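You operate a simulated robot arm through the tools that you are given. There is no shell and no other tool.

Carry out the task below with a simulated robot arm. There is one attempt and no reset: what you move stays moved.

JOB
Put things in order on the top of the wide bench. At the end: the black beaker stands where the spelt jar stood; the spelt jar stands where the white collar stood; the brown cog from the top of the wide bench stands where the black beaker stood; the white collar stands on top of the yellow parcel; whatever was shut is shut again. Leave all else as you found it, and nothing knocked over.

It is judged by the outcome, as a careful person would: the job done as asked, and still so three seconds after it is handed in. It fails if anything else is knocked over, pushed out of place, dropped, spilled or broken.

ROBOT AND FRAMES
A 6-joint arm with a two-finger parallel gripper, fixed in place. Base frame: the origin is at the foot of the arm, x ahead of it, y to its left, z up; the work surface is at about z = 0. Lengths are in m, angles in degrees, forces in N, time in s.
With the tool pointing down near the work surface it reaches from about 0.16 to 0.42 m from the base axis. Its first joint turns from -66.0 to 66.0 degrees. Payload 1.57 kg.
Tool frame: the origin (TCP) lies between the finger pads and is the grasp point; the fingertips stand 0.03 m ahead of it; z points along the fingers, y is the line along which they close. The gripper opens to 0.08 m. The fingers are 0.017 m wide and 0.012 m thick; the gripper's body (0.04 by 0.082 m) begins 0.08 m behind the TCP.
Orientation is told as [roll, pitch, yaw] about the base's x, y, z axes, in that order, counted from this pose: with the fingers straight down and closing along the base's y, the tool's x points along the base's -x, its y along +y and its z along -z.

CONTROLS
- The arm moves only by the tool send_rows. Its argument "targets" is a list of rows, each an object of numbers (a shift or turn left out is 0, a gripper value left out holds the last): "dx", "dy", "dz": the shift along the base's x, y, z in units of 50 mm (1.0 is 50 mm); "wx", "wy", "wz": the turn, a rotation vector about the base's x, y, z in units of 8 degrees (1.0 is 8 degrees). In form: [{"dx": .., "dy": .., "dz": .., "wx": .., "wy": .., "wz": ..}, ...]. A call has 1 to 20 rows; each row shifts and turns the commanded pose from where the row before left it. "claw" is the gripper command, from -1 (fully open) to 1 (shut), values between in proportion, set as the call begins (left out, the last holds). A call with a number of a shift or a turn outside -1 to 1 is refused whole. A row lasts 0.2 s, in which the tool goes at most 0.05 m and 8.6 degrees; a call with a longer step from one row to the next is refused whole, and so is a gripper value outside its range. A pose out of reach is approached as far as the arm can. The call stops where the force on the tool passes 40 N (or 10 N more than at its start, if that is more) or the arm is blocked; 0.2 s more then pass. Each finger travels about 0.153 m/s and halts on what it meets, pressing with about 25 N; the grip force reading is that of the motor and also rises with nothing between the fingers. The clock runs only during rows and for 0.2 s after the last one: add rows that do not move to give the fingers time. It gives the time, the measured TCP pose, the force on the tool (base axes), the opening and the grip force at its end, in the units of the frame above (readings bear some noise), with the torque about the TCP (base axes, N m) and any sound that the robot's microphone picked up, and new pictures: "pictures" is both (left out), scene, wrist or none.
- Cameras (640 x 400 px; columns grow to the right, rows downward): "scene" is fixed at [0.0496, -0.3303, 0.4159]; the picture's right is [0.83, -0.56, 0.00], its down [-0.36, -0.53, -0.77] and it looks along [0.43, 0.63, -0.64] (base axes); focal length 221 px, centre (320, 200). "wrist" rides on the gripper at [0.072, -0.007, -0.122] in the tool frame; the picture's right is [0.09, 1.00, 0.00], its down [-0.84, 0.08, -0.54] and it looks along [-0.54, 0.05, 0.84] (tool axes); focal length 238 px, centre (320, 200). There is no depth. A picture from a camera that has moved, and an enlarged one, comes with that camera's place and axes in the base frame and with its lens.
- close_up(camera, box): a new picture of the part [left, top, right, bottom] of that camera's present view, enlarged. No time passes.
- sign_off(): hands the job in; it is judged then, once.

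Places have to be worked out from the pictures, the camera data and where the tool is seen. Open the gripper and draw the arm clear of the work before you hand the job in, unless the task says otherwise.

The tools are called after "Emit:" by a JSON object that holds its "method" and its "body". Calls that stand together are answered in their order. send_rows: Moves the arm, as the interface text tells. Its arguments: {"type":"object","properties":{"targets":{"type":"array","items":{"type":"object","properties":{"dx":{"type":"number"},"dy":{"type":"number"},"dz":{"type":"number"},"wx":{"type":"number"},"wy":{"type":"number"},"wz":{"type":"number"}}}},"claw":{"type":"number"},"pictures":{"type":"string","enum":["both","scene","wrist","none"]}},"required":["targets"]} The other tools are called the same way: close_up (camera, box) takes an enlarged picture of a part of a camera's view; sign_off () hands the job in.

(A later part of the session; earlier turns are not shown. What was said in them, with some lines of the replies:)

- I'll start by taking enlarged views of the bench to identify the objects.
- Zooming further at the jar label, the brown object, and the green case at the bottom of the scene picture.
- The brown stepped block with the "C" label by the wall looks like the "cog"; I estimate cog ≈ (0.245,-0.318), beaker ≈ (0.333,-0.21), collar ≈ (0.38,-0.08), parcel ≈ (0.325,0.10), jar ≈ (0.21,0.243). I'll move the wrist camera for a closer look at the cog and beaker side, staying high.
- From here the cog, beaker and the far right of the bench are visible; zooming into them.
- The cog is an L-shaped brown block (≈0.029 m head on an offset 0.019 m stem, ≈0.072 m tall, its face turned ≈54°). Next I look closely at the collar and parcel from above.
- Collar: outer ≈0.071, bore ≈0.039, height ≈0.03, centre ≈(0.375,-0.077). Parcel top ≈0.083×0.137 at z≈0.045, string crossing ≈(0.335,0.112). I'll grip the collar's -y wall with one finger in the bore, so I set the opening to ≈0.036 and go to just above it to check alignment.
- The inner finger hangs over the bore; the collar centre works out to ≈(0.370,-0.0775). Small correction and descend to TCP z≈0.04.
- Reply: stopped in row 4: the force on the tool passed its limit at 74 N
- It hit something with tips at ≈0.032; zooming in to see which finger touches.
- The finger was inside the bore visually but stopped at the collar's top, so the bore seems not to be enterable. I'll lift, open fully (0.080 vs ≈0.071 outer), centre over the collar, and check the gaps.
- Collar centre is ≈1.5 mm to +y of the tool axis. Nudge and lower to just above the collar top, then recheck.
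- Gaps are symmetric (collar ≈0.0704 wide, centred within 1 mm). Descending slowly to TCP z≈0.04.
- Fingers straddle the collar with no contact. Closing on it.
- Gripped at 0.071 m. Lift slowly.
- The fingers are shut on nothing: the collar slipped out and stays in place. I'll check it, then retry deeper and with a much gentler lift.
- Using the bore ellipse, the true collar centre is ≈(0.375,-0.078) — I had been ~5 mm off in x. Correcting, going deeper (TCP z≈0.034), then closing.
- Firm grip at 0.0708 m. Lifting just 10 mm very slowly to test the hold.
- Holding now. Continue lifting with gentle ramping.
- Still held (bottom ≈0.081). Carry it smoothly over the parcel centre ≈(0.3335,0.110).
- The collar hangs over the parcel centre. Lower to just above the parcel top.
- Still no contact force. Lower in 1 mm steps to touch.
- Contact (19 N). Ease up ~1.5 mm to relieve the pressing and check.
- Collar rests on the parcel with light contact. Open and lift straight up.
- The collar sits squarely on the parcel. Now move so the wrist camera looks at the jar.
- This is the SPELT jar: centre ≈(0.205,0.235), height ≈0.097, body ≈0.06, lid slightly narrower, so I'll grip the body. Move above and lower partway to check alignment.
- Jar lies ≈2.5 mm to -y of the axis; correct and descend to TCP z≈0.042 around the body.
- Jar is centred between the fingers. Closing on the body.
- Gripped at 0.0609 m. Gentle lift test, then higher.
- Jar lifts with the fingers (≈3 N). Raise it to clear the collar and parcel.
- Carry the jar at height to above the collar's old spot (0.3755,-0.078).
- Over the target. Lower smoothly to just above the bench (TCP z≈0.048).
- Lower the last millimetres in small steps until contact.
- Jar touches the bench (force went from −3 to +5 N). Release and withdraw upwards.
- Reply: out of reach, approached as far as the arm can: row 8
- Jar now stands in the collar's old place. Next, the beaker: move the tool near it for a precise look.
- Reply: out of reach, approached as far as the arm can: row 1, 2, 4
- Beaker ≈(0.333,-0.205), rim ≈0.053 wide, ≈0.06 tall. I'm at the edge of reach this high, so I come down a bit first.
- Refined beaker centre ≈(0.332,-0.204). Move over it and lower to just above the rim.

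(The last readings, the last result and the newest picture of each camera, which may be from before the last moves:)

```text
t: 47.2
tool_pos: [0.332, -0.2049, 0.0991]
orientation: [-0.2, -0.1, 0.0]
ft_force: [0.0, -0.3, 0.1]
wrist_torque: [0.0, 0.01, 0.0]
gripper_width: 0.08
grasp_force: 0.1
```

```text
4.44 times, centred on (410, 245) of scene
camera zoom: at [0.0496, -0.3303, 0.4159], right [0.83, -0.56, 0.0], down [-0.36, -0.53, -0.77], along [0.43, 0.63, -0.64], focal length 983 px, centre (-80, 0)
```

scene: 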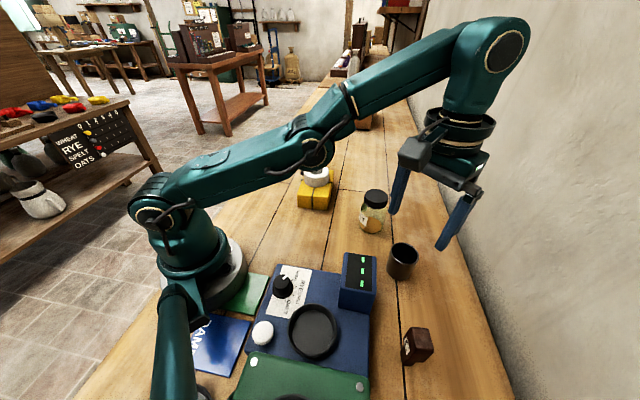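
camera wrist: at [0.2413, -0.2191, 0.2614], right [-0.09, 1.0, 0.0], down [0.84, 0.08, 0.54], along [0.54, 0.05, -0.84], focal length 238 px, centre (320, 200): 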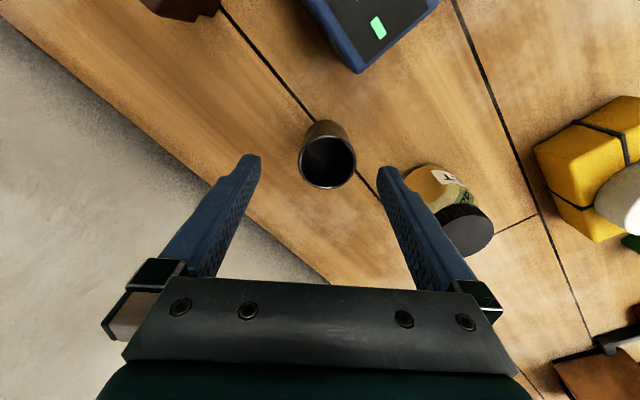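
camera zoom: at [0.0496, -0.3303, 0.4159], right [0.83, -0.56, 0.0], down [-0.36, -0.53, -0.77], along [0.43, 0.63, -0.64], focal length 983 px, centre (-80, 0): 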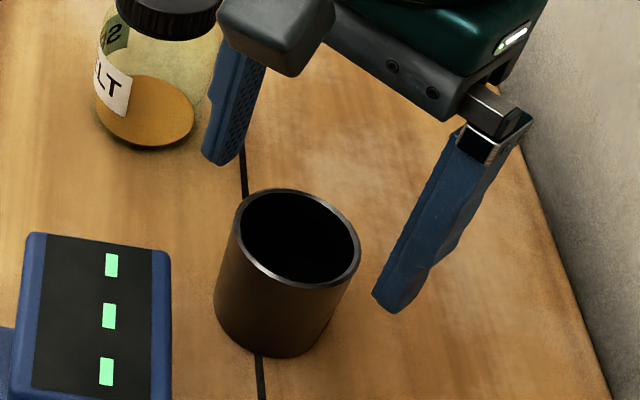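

Nearly centred (1.7 mm adjustment in y). Descend around the beaker to TCP z≈0.038.

Emit:
{"method": "send_rows", "body": {"targets": [{"dy": -0.034, "dz": -0.2}, {"dz": -0.3}, {"dz": -0.3}, {"dz": -0.3}, {"dz": -0.12}, {}], "pictures": "none"}}

Emit:
{"method": "close_up", "body": {"camera": "wrist", "box": [220, 100, 420, 260]}}

Emit:
{"method": "close_up", "body": {"camera": "scene", "box": [360, 200, 460, 290]}}

```text
t: 48.6
tool_pos: [0.3321, -0.2074, 0.0365]
orientation: [-0.2, -0.1, 0.0]
ft_force: [0.3, -0.2, 0.2]
wrist_torque: [0.0, -0.04, -0.01]
gripper_width: 0.08
grasp_force: 0.0
```

```text
2.50 times, centred on (320, 180) of wrist
camera zoom: at [0.2585, -0.2127, 0.1596], right [-0.09, 1.0, 0.0], down [0.84, 0.08, 0.54], along [0.54, 0.05, -0.84], focal length 596 px, centre (320, 250)
```

zoom: 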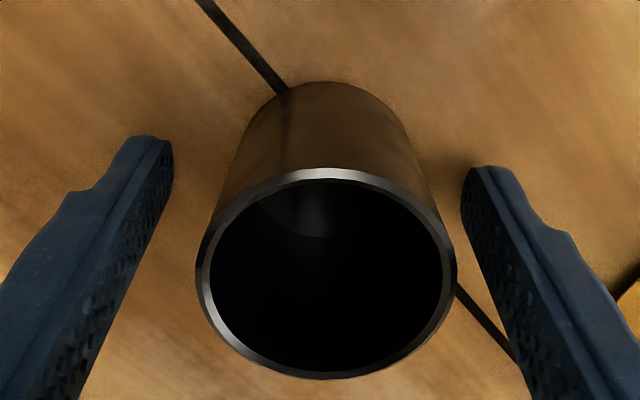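

```text
4.44 times, centred on (410, 245) of scene
camera zoom: at [0.0496, -0.3303, 0.4159], right [0.83, -0.56, 0.0], down [-0.36, -0.53, -0.77], along [0.43, 0.63, -0.64], focal length 983 px, centre (-80, 0)
```

zoom: 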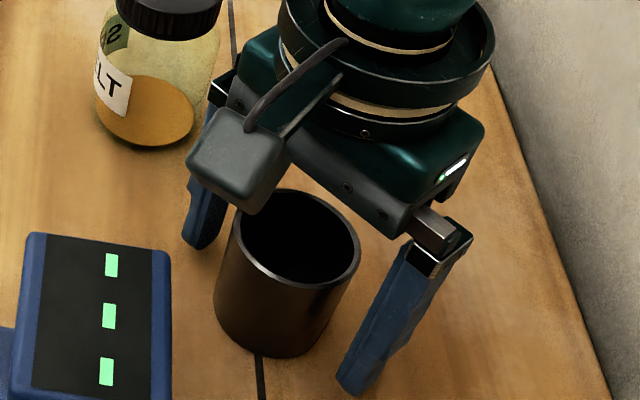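

Centred within 1 mm; beaker spot is (0.332,-0.2065). Close the gripper and lift gently.

Emit:
{"method": "send_rows", "body": {"targets": [{}, {}, {}, {}], "claw": 1, "pictures": "none"}}

Emit:
{"method": "send_rows", "body": {"targets": [{"dz": 0.03}, {"dz": 0.05}, {"dz": 0.08}, {"dz": 0.05}, {}], "pictures": "none"}}

Emit:
{"method": "close_up", "body": {"camera": "scene", "box": [360, 200, 460, 290]}}

```text
t: 49.6
tool_pos: [0.3312, -0.2069, 0.0382]
orientation: [-0.2, -0.1, 0.0]
ft_force: [0.3, 1.2, 0.9]
wrist_torque: [0.01, 0.0, 0.02]
gripper_width: 0.0531
grasp_force: 24.7
```

```text
t: 50.8
tool_pos: [0.3326, -0.2066, 0.0476]
orientation: [-0.2, 0.0, 0.1]
ft_force: [0.9, 0.6, -1.5]
wrist_torque: [-0.02, 0.01, 0.01]
gripper_width: 0.0527
grasp_force: 25.2
```

```text
4.44 times, centred on (410, 245) of scene
camera zoom: at [0.0496, -0.3303, 0.4159], right [0.83, -0.56, 0.0], down [-0.36, -0.53, -0.77], along [0.43, 0.63, -0.64], focal length 983 px, centre (-80, 0)
```

zoom: 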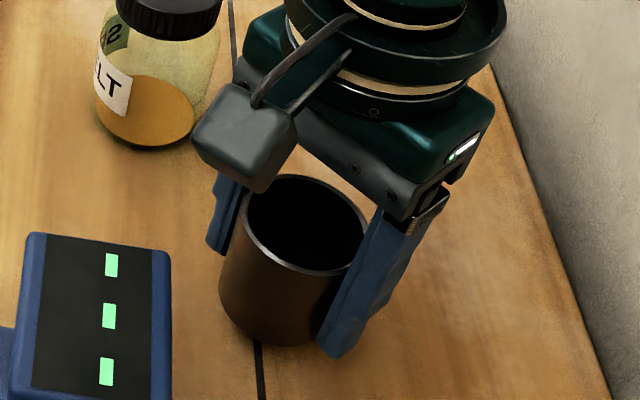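

Beaker held. Raise it to z≈0.12.

Emit:
{"method": "send_rows", "body": {"targets": [{"dz": 0.08}, {"dz": 0.15}, {"dz": 0.25}, {"dz": 0.3}, {"dz": 0.3}, {"dz": 0.2}, {"dz": 0.12}, {"dz": 0.05}, {}]}}

```text
t: 52.8
tool_pos: [0.3308, -0.2058, 0.1192]
orientation: [-0.2, -0.1, 0.1]
ft_force: [-0.9, 0.1, -1.0]
wrist_torque: [-0.01, -0.03, -0.02]
gripper_width: 0.0529
grasp_force: 24.8
camera wrist: at [0.2581, -0.212, 0.2422], right [-0.09, 1.0, 0.0], down [0.84, 0.08, 0.54], along [0.54, 0.05, -0.84], focal length 238 px, centre (320, 200)
```

scene: 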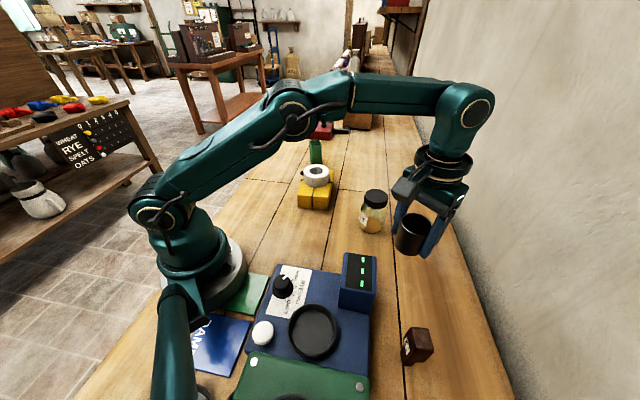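
wrist: 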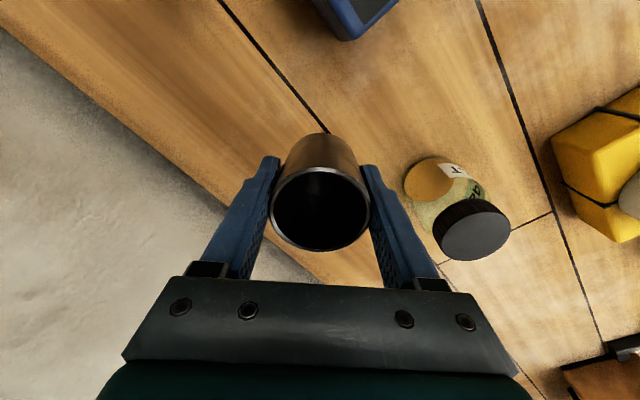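

Carry the beaker inward and up, then across to above the jar's old place (0.2055,0.234).

Emit:
{"method": "send_rows", "body": {"targets": [{"dx": -0.092, "dy": 0.091, "dz": 0.049}, {"dx": -0.214, "dy": 0.213, "dz": 0.115}, {"dx": -0.337, "dy": 0.334, "dz": 0.18}, {"dx": -0.337, "dy": 0.334, "dz": 0.18}, {"dx": -0.306, "dy": 0.304, "dz": 0.164}, {"dx": -0.245, "dy": 0.243, "dz": 0.131}, {"dx": -0.05, "dy": 0.364}, {"dx": -0.069, "dy": 0.51}, {"dx": -0.079, "dy": 0.582}, {"dx": -0.079, "dy": 0.582}, {"dx": -0.079, "dy": 0.582}, {"dx": -0.079, "dy": 0.582}, {"dx": -0.079, "dy": 0.582}, {"dx": -0.079, "dy": 0.582}, {"dx": -0.079, "dy": 0.582}, {"dx": -0.079, "dy": 0.582}, {"dx": -0.079, "dy": 0.582}, {"dx": -0.069, "dy": 0.51}, {"dx": -0.05, "dy": 0.364}, {"dx": -0.04, "dy": 0.291}]}}

```text
t: 57.0
tool_pos: [0.2051, 0.2333, 0.1623]
orientation: [-0.2, -0.2, 0.0]
ft_force: [0.4, -0.3, -1.1]
wrist_torque: [0.02, -0.02, -0.02]
gripper_width: 0.053
grasp_force: 25.0
camera wrist: at [0.1319, 0.2269, 0.2848], right [-0.09, 1.0, 0.0], down [0.84, 0.08, 0.54], along [0.54, 0.05, -0.84], focal length 238 px, centre (320, 200)
```

scene: 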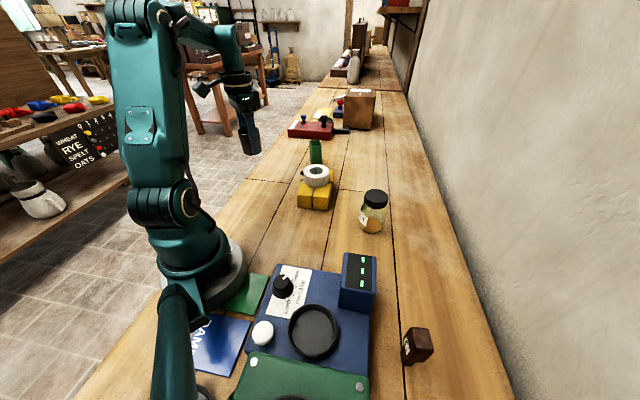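
wrist: 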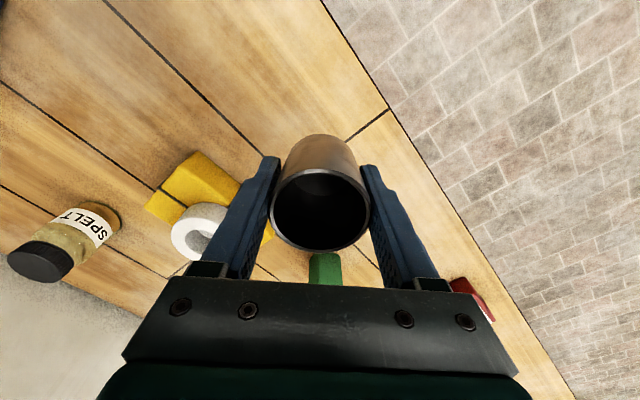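

Now over the jar's old spot. Lower to just above the bench.

Emit:
{"method": "send_rows", "body": {"targets": [{"dz": -0.1}, {"dz": -0.2}, {"dz": -0.35}, {"dz": -0.4}, {"dz": -0.4}, {"dz": -0.35}, {"dz": -0.3}, {"dz": -0.17}, {"dz": -0.08}, {}], "pictures": "none"}}

Emit:
{"method": "close_up", "body": {"camera": "scene", "box": [215, 120, 305, 205]}}

```text
t: 59.2
tool_pos: [0.205, 0.2334, 0.0447]
orientation: [-0.2, -0.2, 0.0]
ft_force: [-0.6, 0.2, -1.2]
wrist_torque: [0.03, -0.02, 0.01]
gripper_width: 0.0531
grasp_force: 24.9
```

```text
4.71 times, centred on (260, 162) of scene
camera zoom: at [0.0496, -0.3303, 0.4159], right [0.83, -0.56, 0.0], down [-0.36, -0.53, -0.77], along [0.43, 0.63, -0.64], focal length 1040 px, centre (602, 376)
```

zoom: 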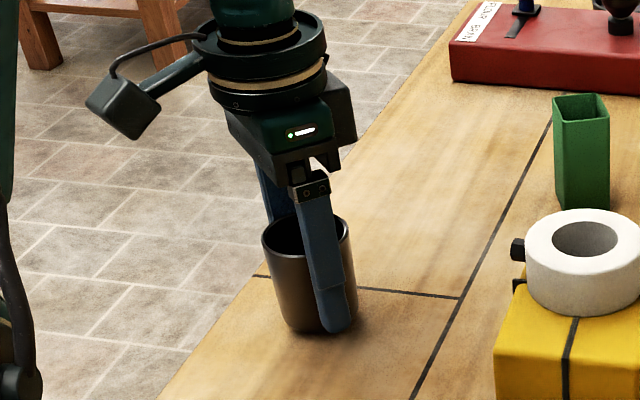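

Bottom is ≈6 mm above the bench; lower in small steps.

Emit:
{"method": "send_rows", "body": {"targets": [{"dz": -0.04}, {"dz": -0.04}, {"dz": -0.03}, {"dz": -0.02}, {}], "pictures": "none"}}

```text
t: 60.4
tool_pos: [0.2047, 0.2324, 0.0379]
orientation: [-0.2, -0.1, 0.0]
ft_force: [-0.5, -0.7, -1.3]
wrist_torque: [-0.03, -0.03, 0.01]
gripper_width: 0.0531
grasp_force: 24.8
```

Emit:
{"method": "send_rows", "body": {"targets": [{"dz": -0.02}, {"dz": -0.015}, {}], "pictures": "none"}}

```text
t: 61.2
tool_pos: [0.2056, 0.2331, 0.0351]
orientation: [0.0, -0.2, 0.0]
ft_force: [-3.7, 3.9, 15.7]
wrist_torque: [-0.11, 0.06, -0.04]
gripper_width: 0.0529
grasp_force: 25.0
```

Contact (16 N). Ease 1 mm up, release and withdraw.

Emit:
{"method": "send_rows", "body": {"targets": [{"dz": 0.018}, {}], "pictures": "none"}}

Emit:
{"method": "send_rows", "body": {"targets": [{}, {}, {}, {"dz": 0.2}, {"dz": 0.5}, {"dz": 0.8}, {"dz": 0.8}, {"dz": 0.6}, {}], "claw": -1}}

Emit:
{"method": "close_up", "body": {"camera": "scene", "box": [215, 120, 305, 205]}}

```text
t: 61.8
tool_pos: [0.2062, 0.233, 0.0361]
orientation: [-0.2, -0.1, 0.0]
ft_force: [1.9, 0.7, 1.6]
wrist_torque: [0.05, -0.11, -0.01]
gripper_width: 0.0529
grasp_force: 25.0
```

```text
t: 63.8
tool_pos: [0.2058, 0.2348, 0.183]
orientation: [-0.3, -0.2, 0.0]
ft_force: [1.2, 0.4, -0.3]
wrist_torque: [-0.01, 0.0, 0.02]
gripper_width: 0.08
grasp_force: 0.1
camera wrist: at [0.1332, 0.2272, 0.3047], right [-0.09, 1.0, 0.0], down [0.84, 0.08, 0.54], along [0.54, 0.05, -0.84], focal length 238 px, centre (320, 200)
```

scene: 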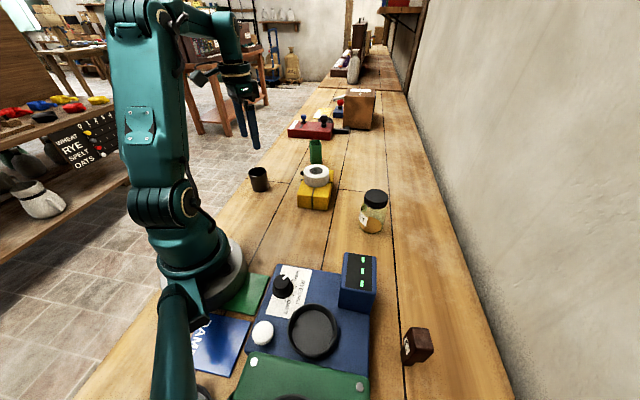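
wrist: 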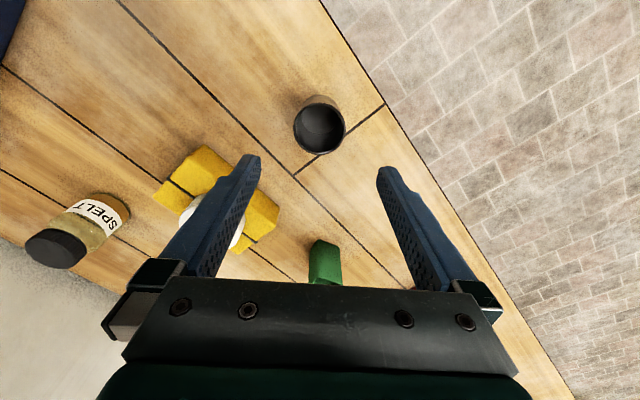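

```text
4.71 times, centred on (260, 162) of scene
camera zoom: at [0.0495, -0.3303, 0.4159], right [0.83, -0.56, 0.0], down [-0.36, -0.53, -0.77], along [0.43, 0.63, -0.64], focal length 1040 px, centre (602, 376)
```

zoom: 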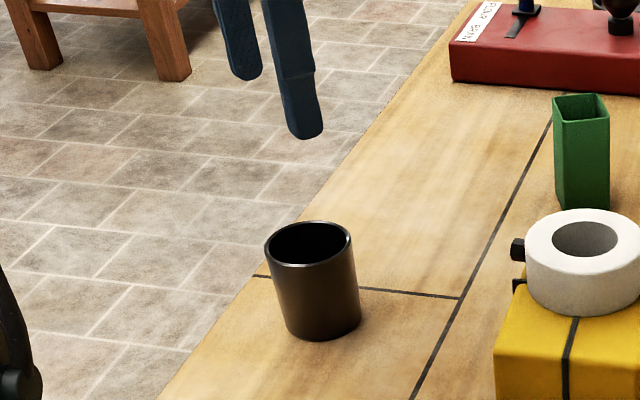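

Beaker stands in the jar's old place. Now travel to the cog for a close look.

Emit:
{"method": "send_rows", "body": {"targets": [{"dy": -0.6, "dz": 0.1}, {"dy": -0.95}, {"dy": -0.95}, {"dy": -0.95}, {"dy": -0.95}, {"dy": -0.95}, {"dy": -0.95}, {"dy": -0.95, "dx": -0.1}, {"dy": -0.95, "dx": -0.1}, {"dy": -0.95, "dx": -0.1}, {"dy": -0.75, "dx": -0.1}, {}, {}]}}

Emit:
{"method": "close_up", "body": {"camera": "wrist", "box": [260, 110, 360, 190]}}

```text
t: 66.6
tool_pos: [0.1845, -0.2621, 0.1855]
orientation: [-0.1, -0.1, -0.1]
ft_force: [1.2, 0.6, 0.0]
wrist_torque: [0.02, 0.01, 0.0]
gripper_width: 0.0799
grasp_force: 0.1
camera wrist: at [0.1122, -0.2687, 0.309], right [-0.09, 1.0, 0.0], down [0.84, 0.08, 0.54], along [0.54, 0.05, -0.84], focal length 238 px, centre (320, 200)
```

scene: 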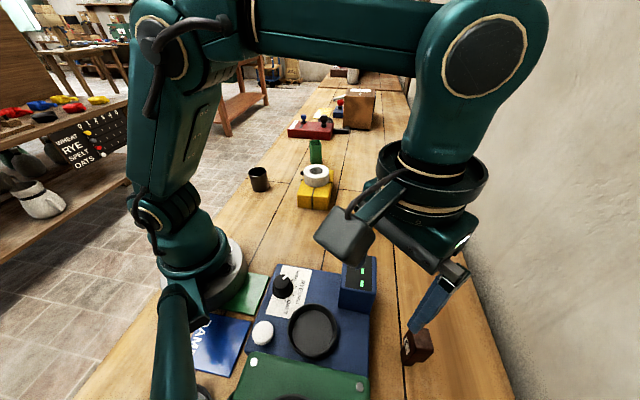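
wrist: 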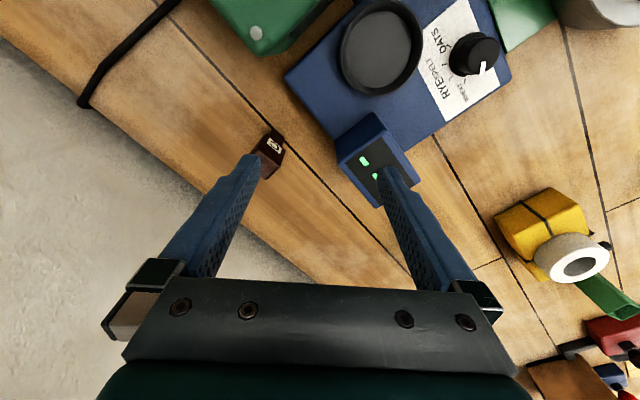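

```text
5.00 times, centred on (310, 150) of wrist
camera zoom: at [0.1122, -0.2687, 0.309], right [-0.09, 1.0, 0.0], down [0.84, 0.08, 0.54], along [0.54, 0.05, -0.84], focal length 1192 px, centre (370, 450)
```

zoom: 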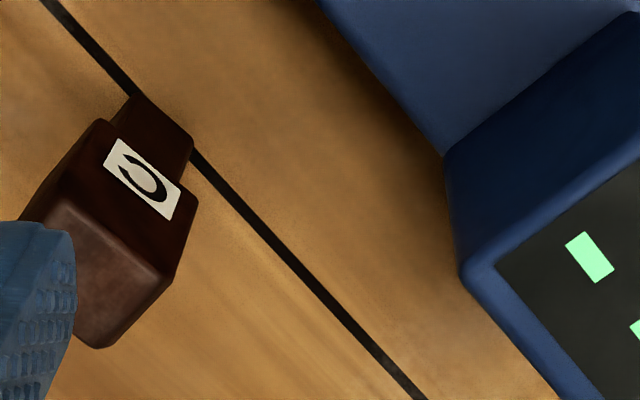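

The left finger hides the cog; rotate the gripper ≈-36° so the closing axis matches the cog's faces, and look again.

Emit:
{"method": "send_rows", "body": {"targets": [{"wz": -0.9, "dx": 0.04, "dy": -0.09, "dz": -0.04}, {"wz": -0.9, "dx": 0.04, "dy": -0.09, "dz": -0.04}, {"wz": -0.9, "dx": 0.04, "dy": -0.09, "dz": -0.04}, {"wz": -0.9, "dx": 0.04, "dy": -0.09, "dz": -0.04}, {"wz": -0.9, "dx": 0.04, "dy": -0.09, "dz": -0.04}, {}, {}]}}

Emit:
{"method": "close_up", "body": {"camera": "wrist", "box": [270, 90, 370, 180]}}

```text
t: 68.2
tool_pos: [0.1957, -0.2841, 0.1766]
orientation: [-0.2, -0.1, -36.0]
ft_force: [0.1, -0.2, 0.5]
wrist_torque: [-0.02, -0.03, -0.04]
gripper_width: 0.0803
grasp_force: 0.1
camera wrist: at [0.1327, -0.2471, 0.299], right [0.51, 0.86, 0.0], down [0.72, -0.43, 0.54], along [0.47, -0.28, -0.84], focal length 238 px, centre (320, 200)
```

scene: 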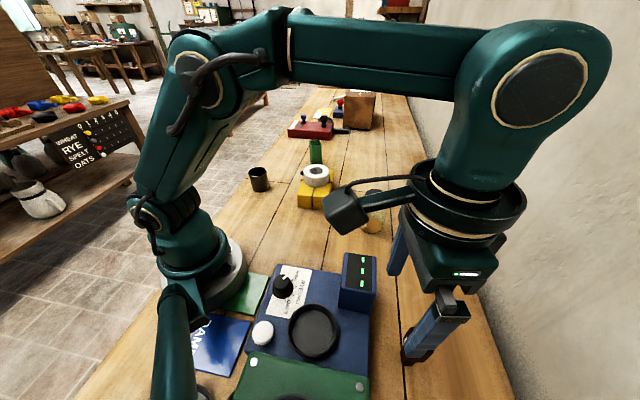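
wrist: 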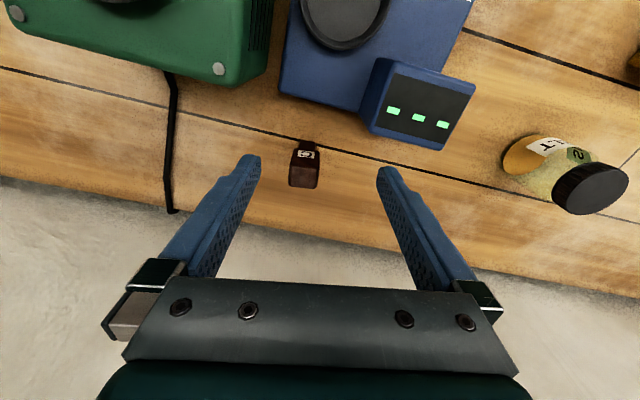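

```text
4.44 times, centred on (320, 135) of wrist
camera zoom: at [0.1327, -0.2471, 0.299], right [0.51, 0.86, 0.0], down [0.72, -0.43, 0.54], along [0.47, -0.28, -0.84], focal length 1059 px, centre (320, 489)
```

zoom: 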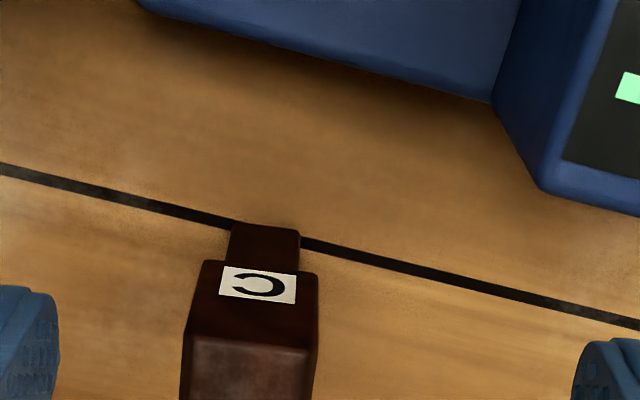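

The cog's face runs at ≈51°, so I rotate another -3° and move above its head ≈(0.226,-0.322) to refine.

Emit:
{"method": "send_rows", "body": {"targets": [{"wz": -0.375, "dx": 0.3, "dy": -0.38, "dz": -0.3}, {"dx": 0.3, "dy": -0.38, "dz": -0.4}, {}, {}]}}

Emit:
{"method": "close_up", "body": {"camera": "wrist", "box": [240, 80, 400, 210]}}

Emit:
{"method": "close_up", "body": {"camera": "scene", "box": [370, 290, 470, 390]}}

```text
t: 69.2
tool_pos: [0.2262, -0.3234, 0.1399]
orientation: [-0.2, -0.1, -39.0]
ft_force: [0.8, 0.7, 0.9]
wrist_torque: [0.0, 0.01, -0.02]
gripper_width: 0.0801
grasp_force: 0.1
camera wrist: at [0.1655, -0.2823, 0.2617], right [0.56, 0.83, 0.0], down [0.7, -0.46, 0.54], along [0.45, -0.3, -0.84], focal length 238 px, centre (320, 200)
```

scene: 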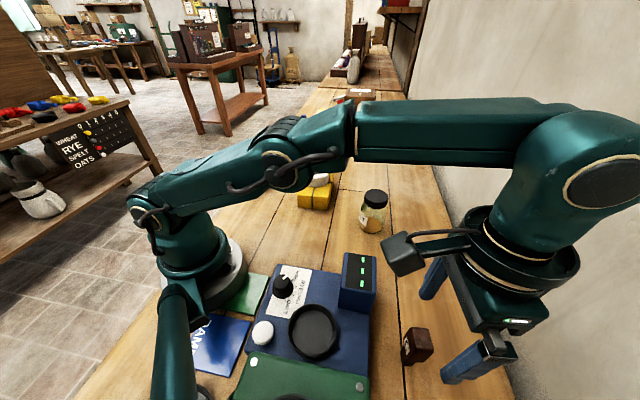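
wrist: 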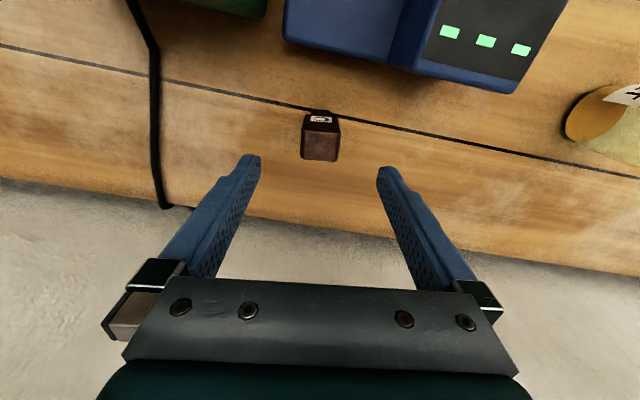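

```text
3.08 times, centred on (320, 145) of wrist
camera zoom: at [0.1655, -0.2823, 0.2617], right [0.56, 0.83, 0.0], down [0.7, -0.46, 0.54], along [0.45, -0.3, -0.84], focal length 733 px, centre (320, 369)
```

zoom: 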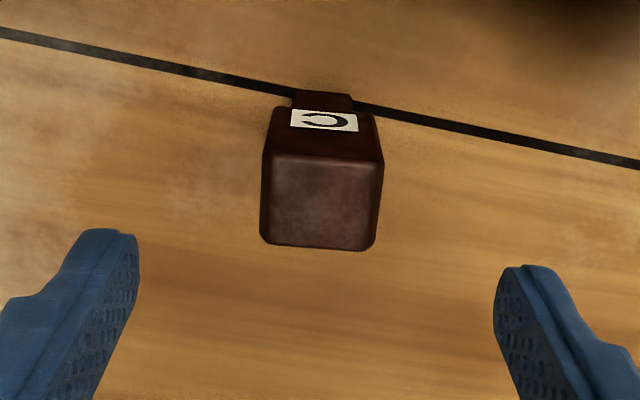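

```text
4.00 times, centred on (420, 340) of scene
camera zoom: at [0.0496, -0.3303, 0.4159], right [0.83, -0.56, 0.0], down [-0.36, -0.53, -0.77], along [0.43, 0.63, -0.64], focal length 884 px, centre (-80, -360)
```

zoom: 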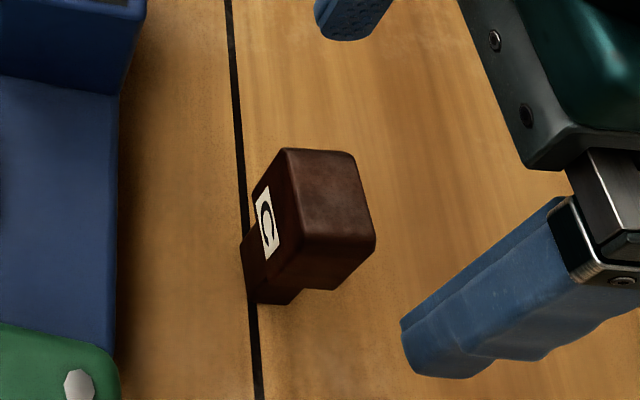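

Aligned; the head centre is ≈6 mm nearer the robot than the tool axis. Shift and descend to TCP z≈0.053.

Emit:
{"method": "send_rows", "body": {"targets": [{"dx": -0.094, "dy": 0.076, "dz": -0.3}, {"dz": -0.5}, {}, {}], "pictures": "none"}}

Emit:
{"method": "close_up", "body": {"camera": "wrist", "box": [230, 80, 410, 230]}}

Emit:
{"method": "close_up", "body": {"camera": "scene", "box": [370, 290, 470, 390]}}

```text
t: 70.2
tool_pos: [0.2223, -0.3172, 0.0999]
orientation: [-0.3, -0.1, -38.9]
ft_force: [-0.7, 0.3, -0.7]
wrist_torque: [0.0, 0.02, -0.01]
gripper_width: 0.08
grasp_force: 0.0
```

```text
2.67 times, centred on (320, 155) of wrist
camera zoom: at [0.1607, -0.277, 0.2228], right [0.55, 0.83, 0.0], down [0.7, -0.46, 0.54], along [0.45, -0.3, -0.84], focal length 636 px, centre (320, 320)
```

zoom: 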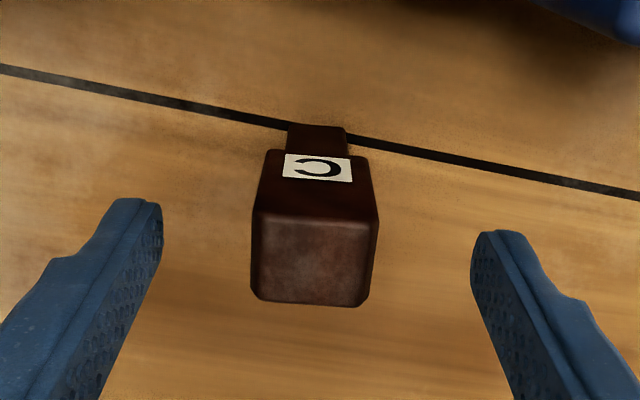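

```text
4.00 times, centred on (420, 340) of scene
camera zoom: at [0.0495, -0.3303, 0.4159], right [0.83, -0.56, 0.0], down [-0.36, -0.53, -0.77], along [0.43, 0.63, -0.64], focal length 884 px, centre (-80, -360)
```

zoom: 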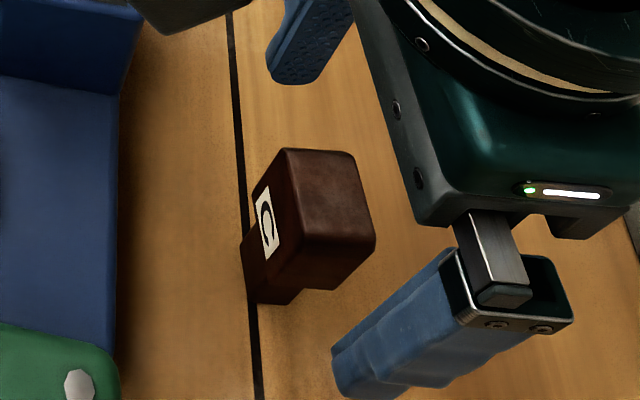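

Small lateral correction (~2 mm), then descend to TCP z≈0.057 around the head.

Emit:
{"method": "send_rows", "body": {"targets": [{"dx": -0.026, "dy": -0.032, "dz": -0.24}, {"dz": -0.3}, {"dz": -0.3}, {}], "pictures": "none"}}

Emit:
{"method": "close_up", "body": {"camera": "wrist", "box": [220, 100, 420, 260]}}

Emit:
{"method": "close_up", "body": {"camera": "scene", "box": [370, 290, 470, 390]}}

```text
t: 71.2
tool_pos: [0.2208, -0.3183, 0.0581]
orientation: [-0.3, -0.1, -39.0]
ft_force: [0.4, 0.8, -0.2]
wrist_torque: [0.04, 0.03, 0.01]
gripper_width: 0.08
grasp_force: 0.1
```

```text
2.50 times, centred on (320, 180) of wrist
camera zoom: at [0.1592, -0.2779, 0.1807], right [0.55, 0.83, 0.0], down [0.7, -0.46, 0.54], along [0.45, -0.3, -0.84], focal length 596 px, centre (320, 250)
```

zoom: 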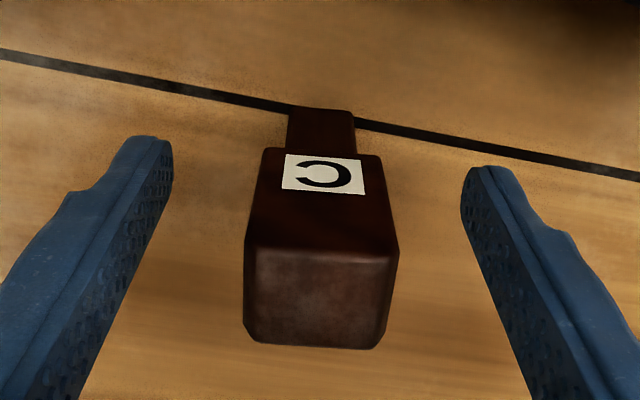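

```text
4.00 times, centred on (420, 340) of scene
camera zoom: at [0.0496, -0.3303, 0.4159], right [0.83, -0.56, 0.0], down [-0.36, -0.53, -0.77], along [0.43, 0.63, -0.64], focal length 884 px, centre (-80, -360)
```

zoom: 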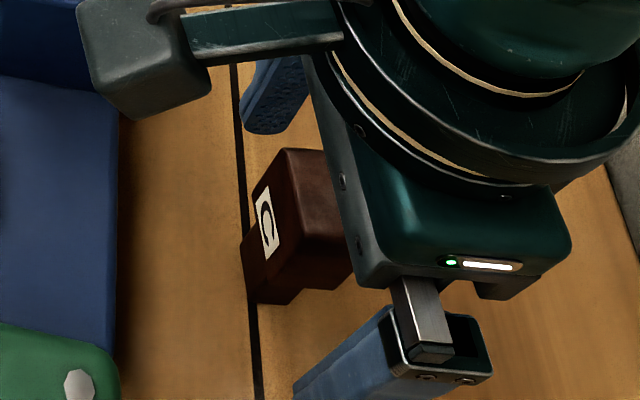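

The head is centred between the fingers. Close and lift a little.

Emit:
{"method": "send_rows", "body": {"targets": [{}, {}, {}, {}], "claw": 1, "pictures": "wrist"}}

Emit:
{"method": "close_up", "body": {"camera": "wrist", "box": [220, 100, 420, 260]}}

Emit:
{"method": "close_up", "body": {"camera": "scene", "box": [370, 290, 470, 390]}}

```text
t: 72.2
tool_pos: [0.2189, -0.3188, 0.0594]
orientation: [-0.2, -0.1, -38.9]
ft_force: [0.4, -0.6, 0.1]
wrist_torque: [0.01, -0.01, 0.0]
gripper_width: 0.0293
grasp_force: 25.3
camera wrist: at [0.1592, -0.2779, 0.181], right [0.55, 0.83, 0.0], down [0.7, -0.46, 0.54], along [0.45, -0.3, -0.84], focal length 238 px, centre (320, 200)
```

wrist: 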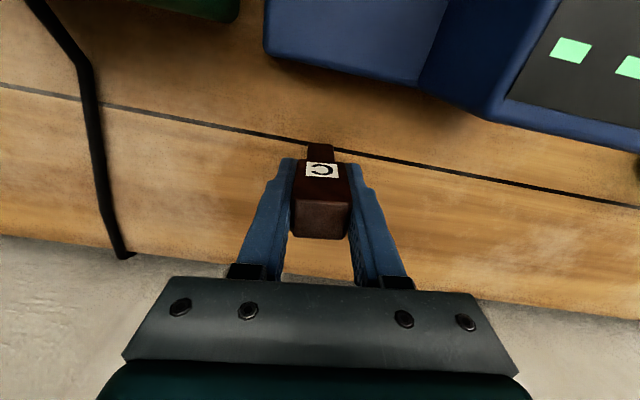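

```text
2.50 times, centred on (320, 180) of wrist
camera zoom: at [0.1592, -0.2779, 0.181], right [0.55, 0.83, 0.0], down [0.7, -0.46, 0.54], along [0.45, -0.3, -0.84], focal length 596 px, centre (320, 250)
```

zoom: 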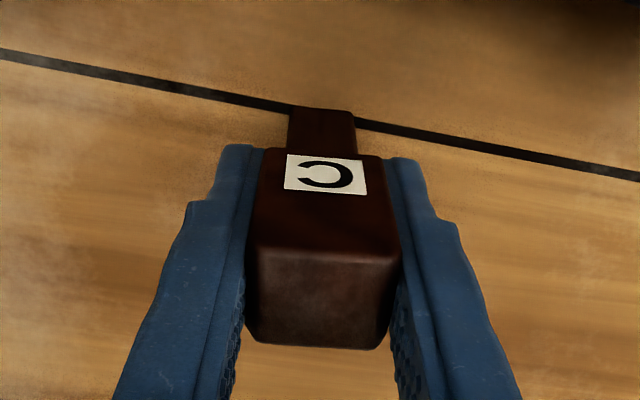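

```text
4.00 times, centred on (420, 340) of scene
camera zoom: at [0.0496, -0.3303, 0.4159], right [0.83, -0.56, 0.0], down [-0.36, -0.53, -0.77], along [0.43, 0.63, -0.64], focal length 884 px, centre (-80, -360)
```

zoom: 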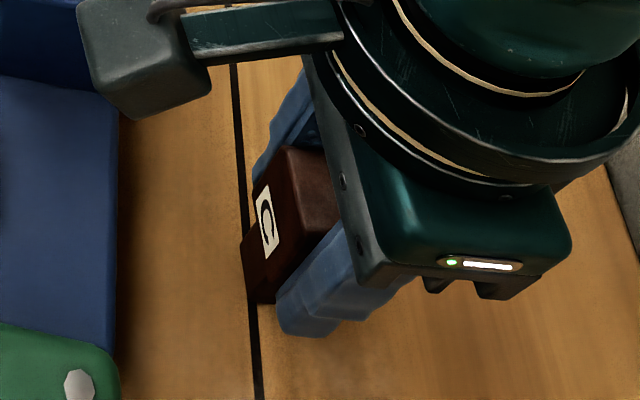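

Gripped at 0.0293 m. Lift gently.

Emit:
{"method": "send_rows", "body": {"targets": [{"dz": 0.03}, {"dz": 0.05}, {"dz": 0.08}, {"dz": 0.06}, {}], "pictures": "none"}}

Emit:
{"method": "close_up", "body": {"camera": "scene", "box": [370, 290, 470, 390]}}

Emit:
{"method": "close_up", "body": {"camera": "wrist", "box": [220, 100, 420, 260]}}

```text
t: 73.4
tool_pos: [0.2194, -0.3197, 0.0705]
orientation: [-0.2, -0.1, -38.9]
ft_force: [-0.1, -0.3, 0.5]
wrist_torque: [-0.02, -0.02, -0.01]
gripper_width: 0.029
grasp_force: 24.6
```

```text
4.00 times, centred on (420, 340) of scene
camera zoom: at [0.0496, -0.3303, 0.4159], right [0.83, -0.56, 0.0], down [-0.36, -0.53, -0.77], along [0.43, 0.63, -0.64], focal length 884 px, centre (-80, -360)
```

zoom: 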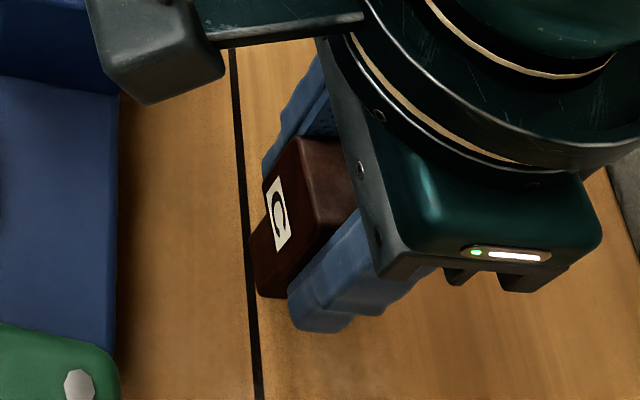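

```text
2.50 times, centred on (320, 180) of wrist
camera zoom: at [0.1588, -0.2792, 0.1928], right [0.55, 0.83, 0.0], down [0.7, -0.46, 0.54], along [0.45, -0.3, -0.84], focal length 596 px, centre (320, 250)
```

zoom: 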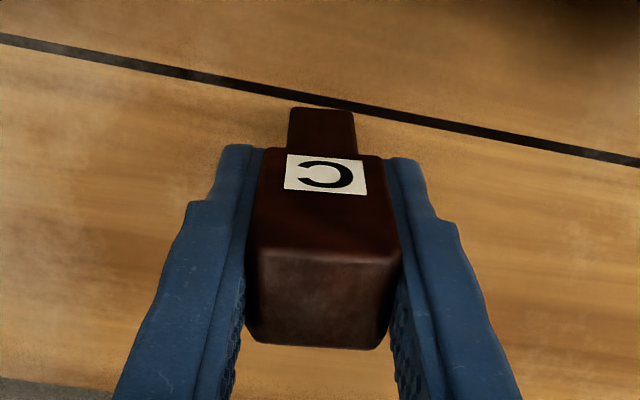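

Cog is held. Raise and carry to above the beaker's old place.

Emit:
{"method": "send_rows", "body": {"targets": [{"dz": 0.1}, {"dz": 0.2}, {"dz": 0.3}, {"dz": 0.2}, {"dz": 0.1}, {"dx": 0.091, "dy": 0.089}, {"dx": 0.182, "dy": 0.178}, {"dx": 0.272, "dy": 0.268}, {"dx": 0.318, "dy": 0.312}, {"dx": 0.318, "dy": 0.312}, {"dx": 0.318, "dy": 0.312}, {"dx": 0.272, "dy": 0.268}, {"dx": 0.227, "dy": 0.223}, {"dx": 0.159, "dy": 0.156}, {"dx": 0.113, "dy": 0.112}, {}]}}

Emit:
{"method": "close_up", "body": {"camera": "scene", "box": [350, 190, 470, 300]}}

```text
t: 76.8
tool_pos: [0.3339, -0.2072, 0.1167]
orientation: [-0.2, -0.1, -39.0]
ft_force: [-0.1, 1.0, -0.2]
wrist_torque: [0.0, 0.01, -0.02]
gripper_width: 0.0291
grasp_force: 25.0
camera wrist: at [0.2724, -0.167, 0.2377], right [0.56, 0.83, 0.0], down [0.7, -0.46, 0.54], along [0.45, -0.3, -0.84], focal length 238 px, centre (320, 200)
```

scene: 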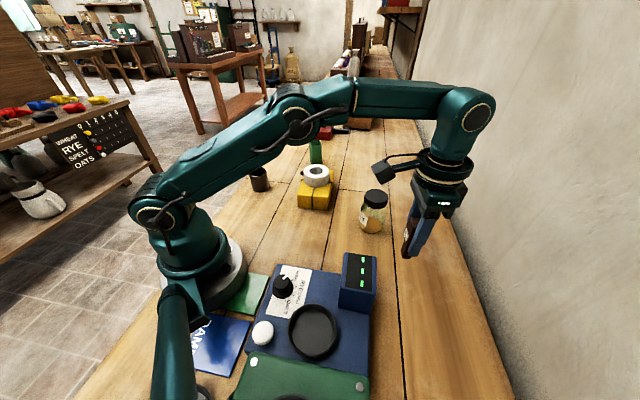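
wrist: 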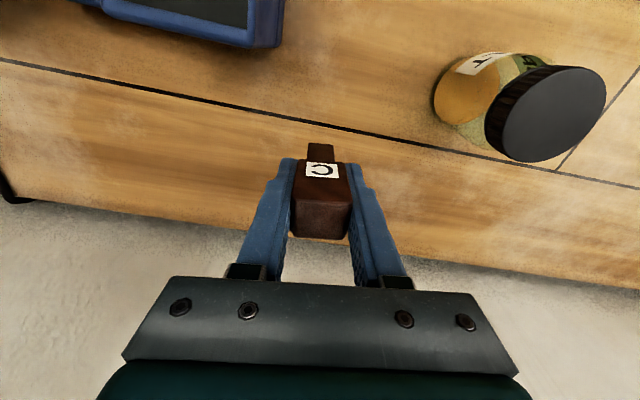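

```text
3.64 times, centred on (410, 245) of scene
camera zoom: at [0.0496, -0.3303, 0.4159], right [0.83, -0.56, 0.0], down [-0.36, -0.53, -0.77], along [0.43, 0.63, -0.64], focal length 804 px, centre (-7, 36)
```

zoom: 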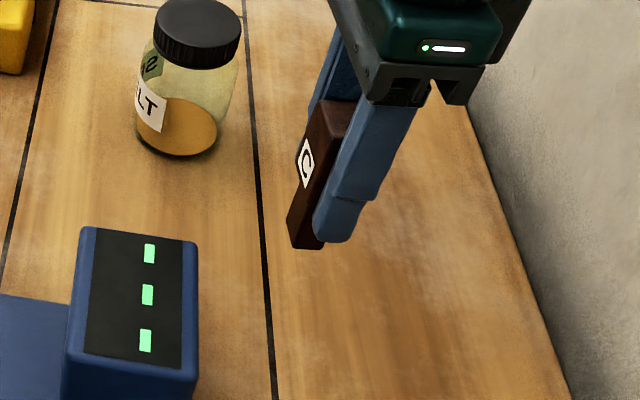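

Over the target. Lower to a few mm above the bench.

Emit:
{"method": "send_rows", "body": {"targets": [{"dz": -0.08}, {"dz": -0.15}, {"dz": -0.2}, {"dz": -0.22}, {"dz": -0.2}, {"dz": -0.13}, {"dz": -0.06}, {}], "pictures": "none"}}

Emit:
{"method": "close_up", "body": {"camera": "scene", "box": [350, 200, 460, 300]}}

```text
t: 78.6
tool_pos: [0.3322, -0.2065, 0.0637]
orientation: [-0.3, -0.1, -39.0]
ft_force: [-0.2, 0.4, 0.2]
wrist_torque: [0.03, -0.01, -0.01]
gripper_width: 0.0291
grasp_force: 24.5
```

```text
4.00 times, centred on (405, 250) of scene
camera zoom: at [0.0496, -0.3303, 0.4159], right [0.83, -0.56, 0.0], down [-0.36, -0.53, -0.77], along [0.43, 0.63, -0.64], focal length 884 px, centre (-20, 0)
```

zoom: 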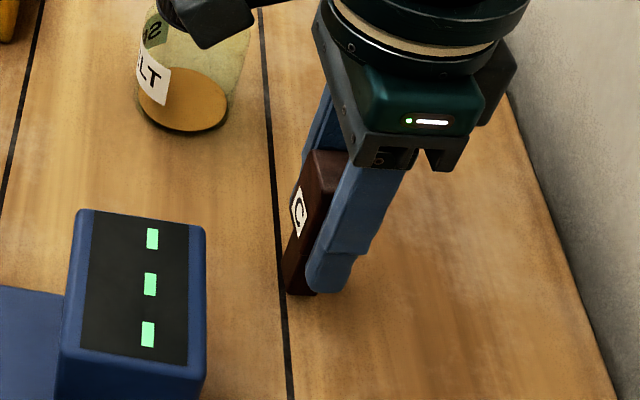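

Emit:
{"method": "send_rows", "body": {"targets": [{"dz": -0.03}, {"dz": -0.03}, {"dz": -0.02}, {}], "pictures": "none"}}

```text
t: 79.6
tool_pos: [0.332, -0.2081, 0.061]
orientation: [-0.3, -0.1, -39.0]
ft_force: [-0.7, 0.6, -0.1]
wrist_torque: [-0.01, 0.0, 0.0]
gripper_width: 0.029
grasp_force: 24.9
```

Not yet touching; continue in ~1 mm steps.

Emit:
{"method": "send_rows", "body": {"targets": [{"dz": -0.02}, {"dz": -0.02}, {}], "pictures": "none"}}

```text
t: 80.4
tool_pos: [0.333, -0.2092, 0.0575]
orientation: [-0.2, -0.2, -39.0]
ft_force: [-0.2, 1.4, 3.1]
wrist_torque: [0.04, -0.01, -0.02]
gripper_width: 0.0293
grasp_force: 24.8
```

Light contact (3 N). Release and view before withdrawing.

Emit:
{"method": "send_rows", "body": {"targets": [{}, {}, {}], "claw": -1, "pictures": "wrist"}}

Emit:
{"method": "close_up", "body": {"camera": "scene", "box": [350, 200, 460, 300]}}

```text
t: 81.2
tool_pos: [0.3325, -0.2093, 0.0581]
orientation: [-0.2, 0.0, -39.0]
ft_force: [-0.4, -0.1, -0.9]
wrist_torque: [0.01, 0.0, 0.02]
gripper_width: 0.08
grasp_force: 0.1
camera wrist: at [0.2714, -0.1684, 0.1806], right [0.55, 0.83, 0.0], down [0.7, -0.46, 0.54], along [0.45, -0.3, -0.84], focal length 238 px, centre (320, 200)
```

wrist: 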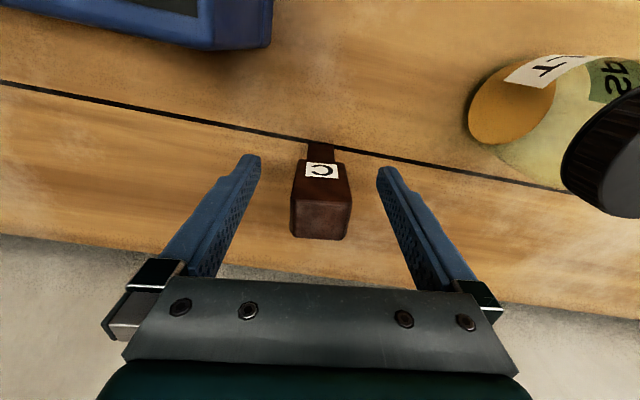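

```text
4.00 times, centred on (405, 250) of scene
camera zoom: at [0.0496, -0.3303, 0.4159], right [0.83, -0.56, 0.0], down [-0.36, -0.53, -0.77], along [0.43, 0.63, -0.64], focal length 884 px, centre (-20, 0)
```

zoom: 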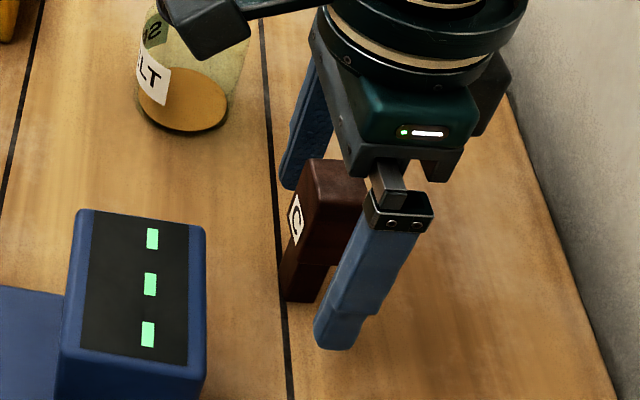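

The cog stands on its own. Withdraw straight up, then inward, and look at the whole bench.

Emit:
{"method": "send_rows", "body": {"targets": [{"dz": 0.15}, {"dz": 0.3}, {"dz": 0.5}, {"dz": 0.6}, {"dx": -0.5, "dy": 0.3, "dz": 0.6, "wz": 0.8}, {"dx": -0.6, "dy": 0.4, "dz": 0.6, "wz": 0.9}, {"dx": -0.6, "dy": 0.4, "dz": 0.6, "wz": 0.9}, {"dx": -0.6, "dy": 0.5, "dz": 0.3, "wz": 0.9}, {"dy": 0.7, "wz": 0.9}, {"dy": 0.7, "wz": 0.475}, {}, {}]}}

Emit:
{"method": "close_up", "body": {"camera": "scene", "box": [220, 120, 460, 300]}}

Emit:
{"method": "close_up", "body": {"camera": "scene", "box": [350, 200, 460, 300]}}

```text
t: 83.8
tool_pos: [0.2175, -0.0592, 0.243]
orientation: [-0.1, -0.2, 0.1]
ft_force: [-0.5, -0.1, 0.5]
wrist_torque: [0.01, -0.01, -0.01]
gripper_width: 0.0801
grasp_force: 0.1
camera wrist: at [0.1443, -0.0648, 0.3643], right [-0.09, 1.0, 0.0], down [0.84, 0.08, 0.54], along [0.54, 0.05, -0.84], focal length 238 px, centre (320, 200)
```

scene: 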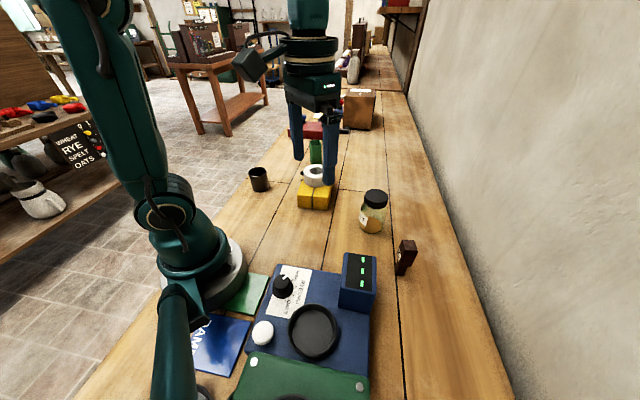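
wrist: 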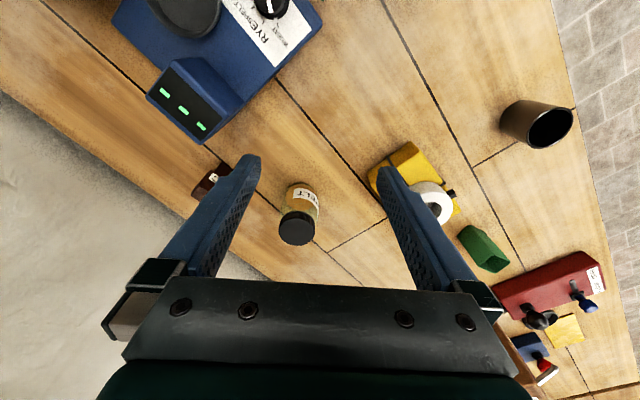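

```text
2.22 times, centred on (340, 210) of scene
camera zoom: at [0.0495, -0.3303, 0.4159], right [0.83, -0.56, 0.0], down [-0.36, -0.53, -0.77], along [0.43, 0.63, -0.64], focal length 491 px, centre (276, 178)
```

zoom: 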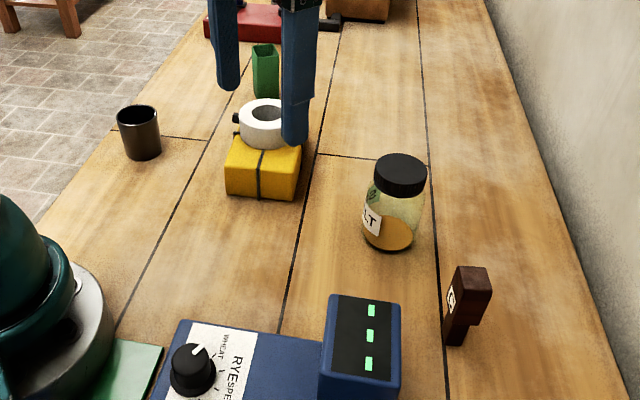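

```text
4.00 times, centred on (405, 250) of scene
camera zoom: at [0.0495, -0.3303, 0.4159], right [0.83, -0.56, 0.0], down [-0.36, -0.53, -0.77], along [0.43, 0.63, -0.64], focal length 884 px, centre (-20, 0)
```

zoom: 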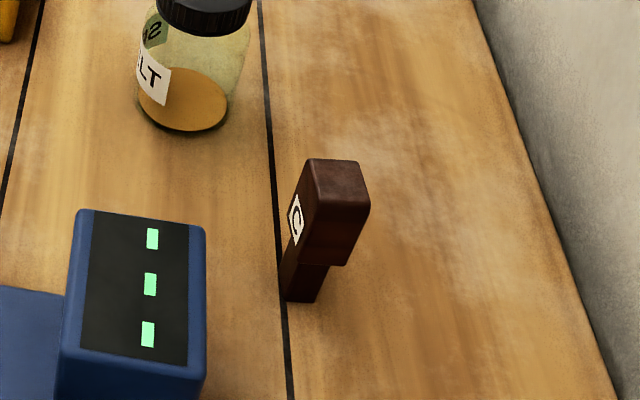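

Everything is in place: the beaker stands in the jar's old spot, the closed jar in the collar's, the cog in the beaker's, and the collar sits on the parcel. The other items look unmoved, and the arm is raised clear with the gripper open, so I'm handing in.

Emit:
{"method": "sign_off", "body": {}}

```text
The job is handed in.
```

The job is handed in. In the last pictures every piece was where you asked, and nothing had been knocked over.

- **White collar:** it sits on top of the yellow parcel, centred on the string crossing.
- **Spelt jar:** it stands where the collar stood. I carried it by the body, so its lid stayed shut.
- **Black beaker:** it stands where the jar stood.
- **Brown cog:** I took this to be the brown L-shaped block with the "C" label. It stands where the beaker stood, within about 3 mm by my estimate.

On the first tries at the collar, a finger pressed down on its top with about 74 N, and then it slipped out of the grip once while still on the bench. It showed no damage or shift in the pictures, and the next lift held.

I didn't open anything. The arm is raised clear with the gripper open, and the rest of the bench looks as I found it.
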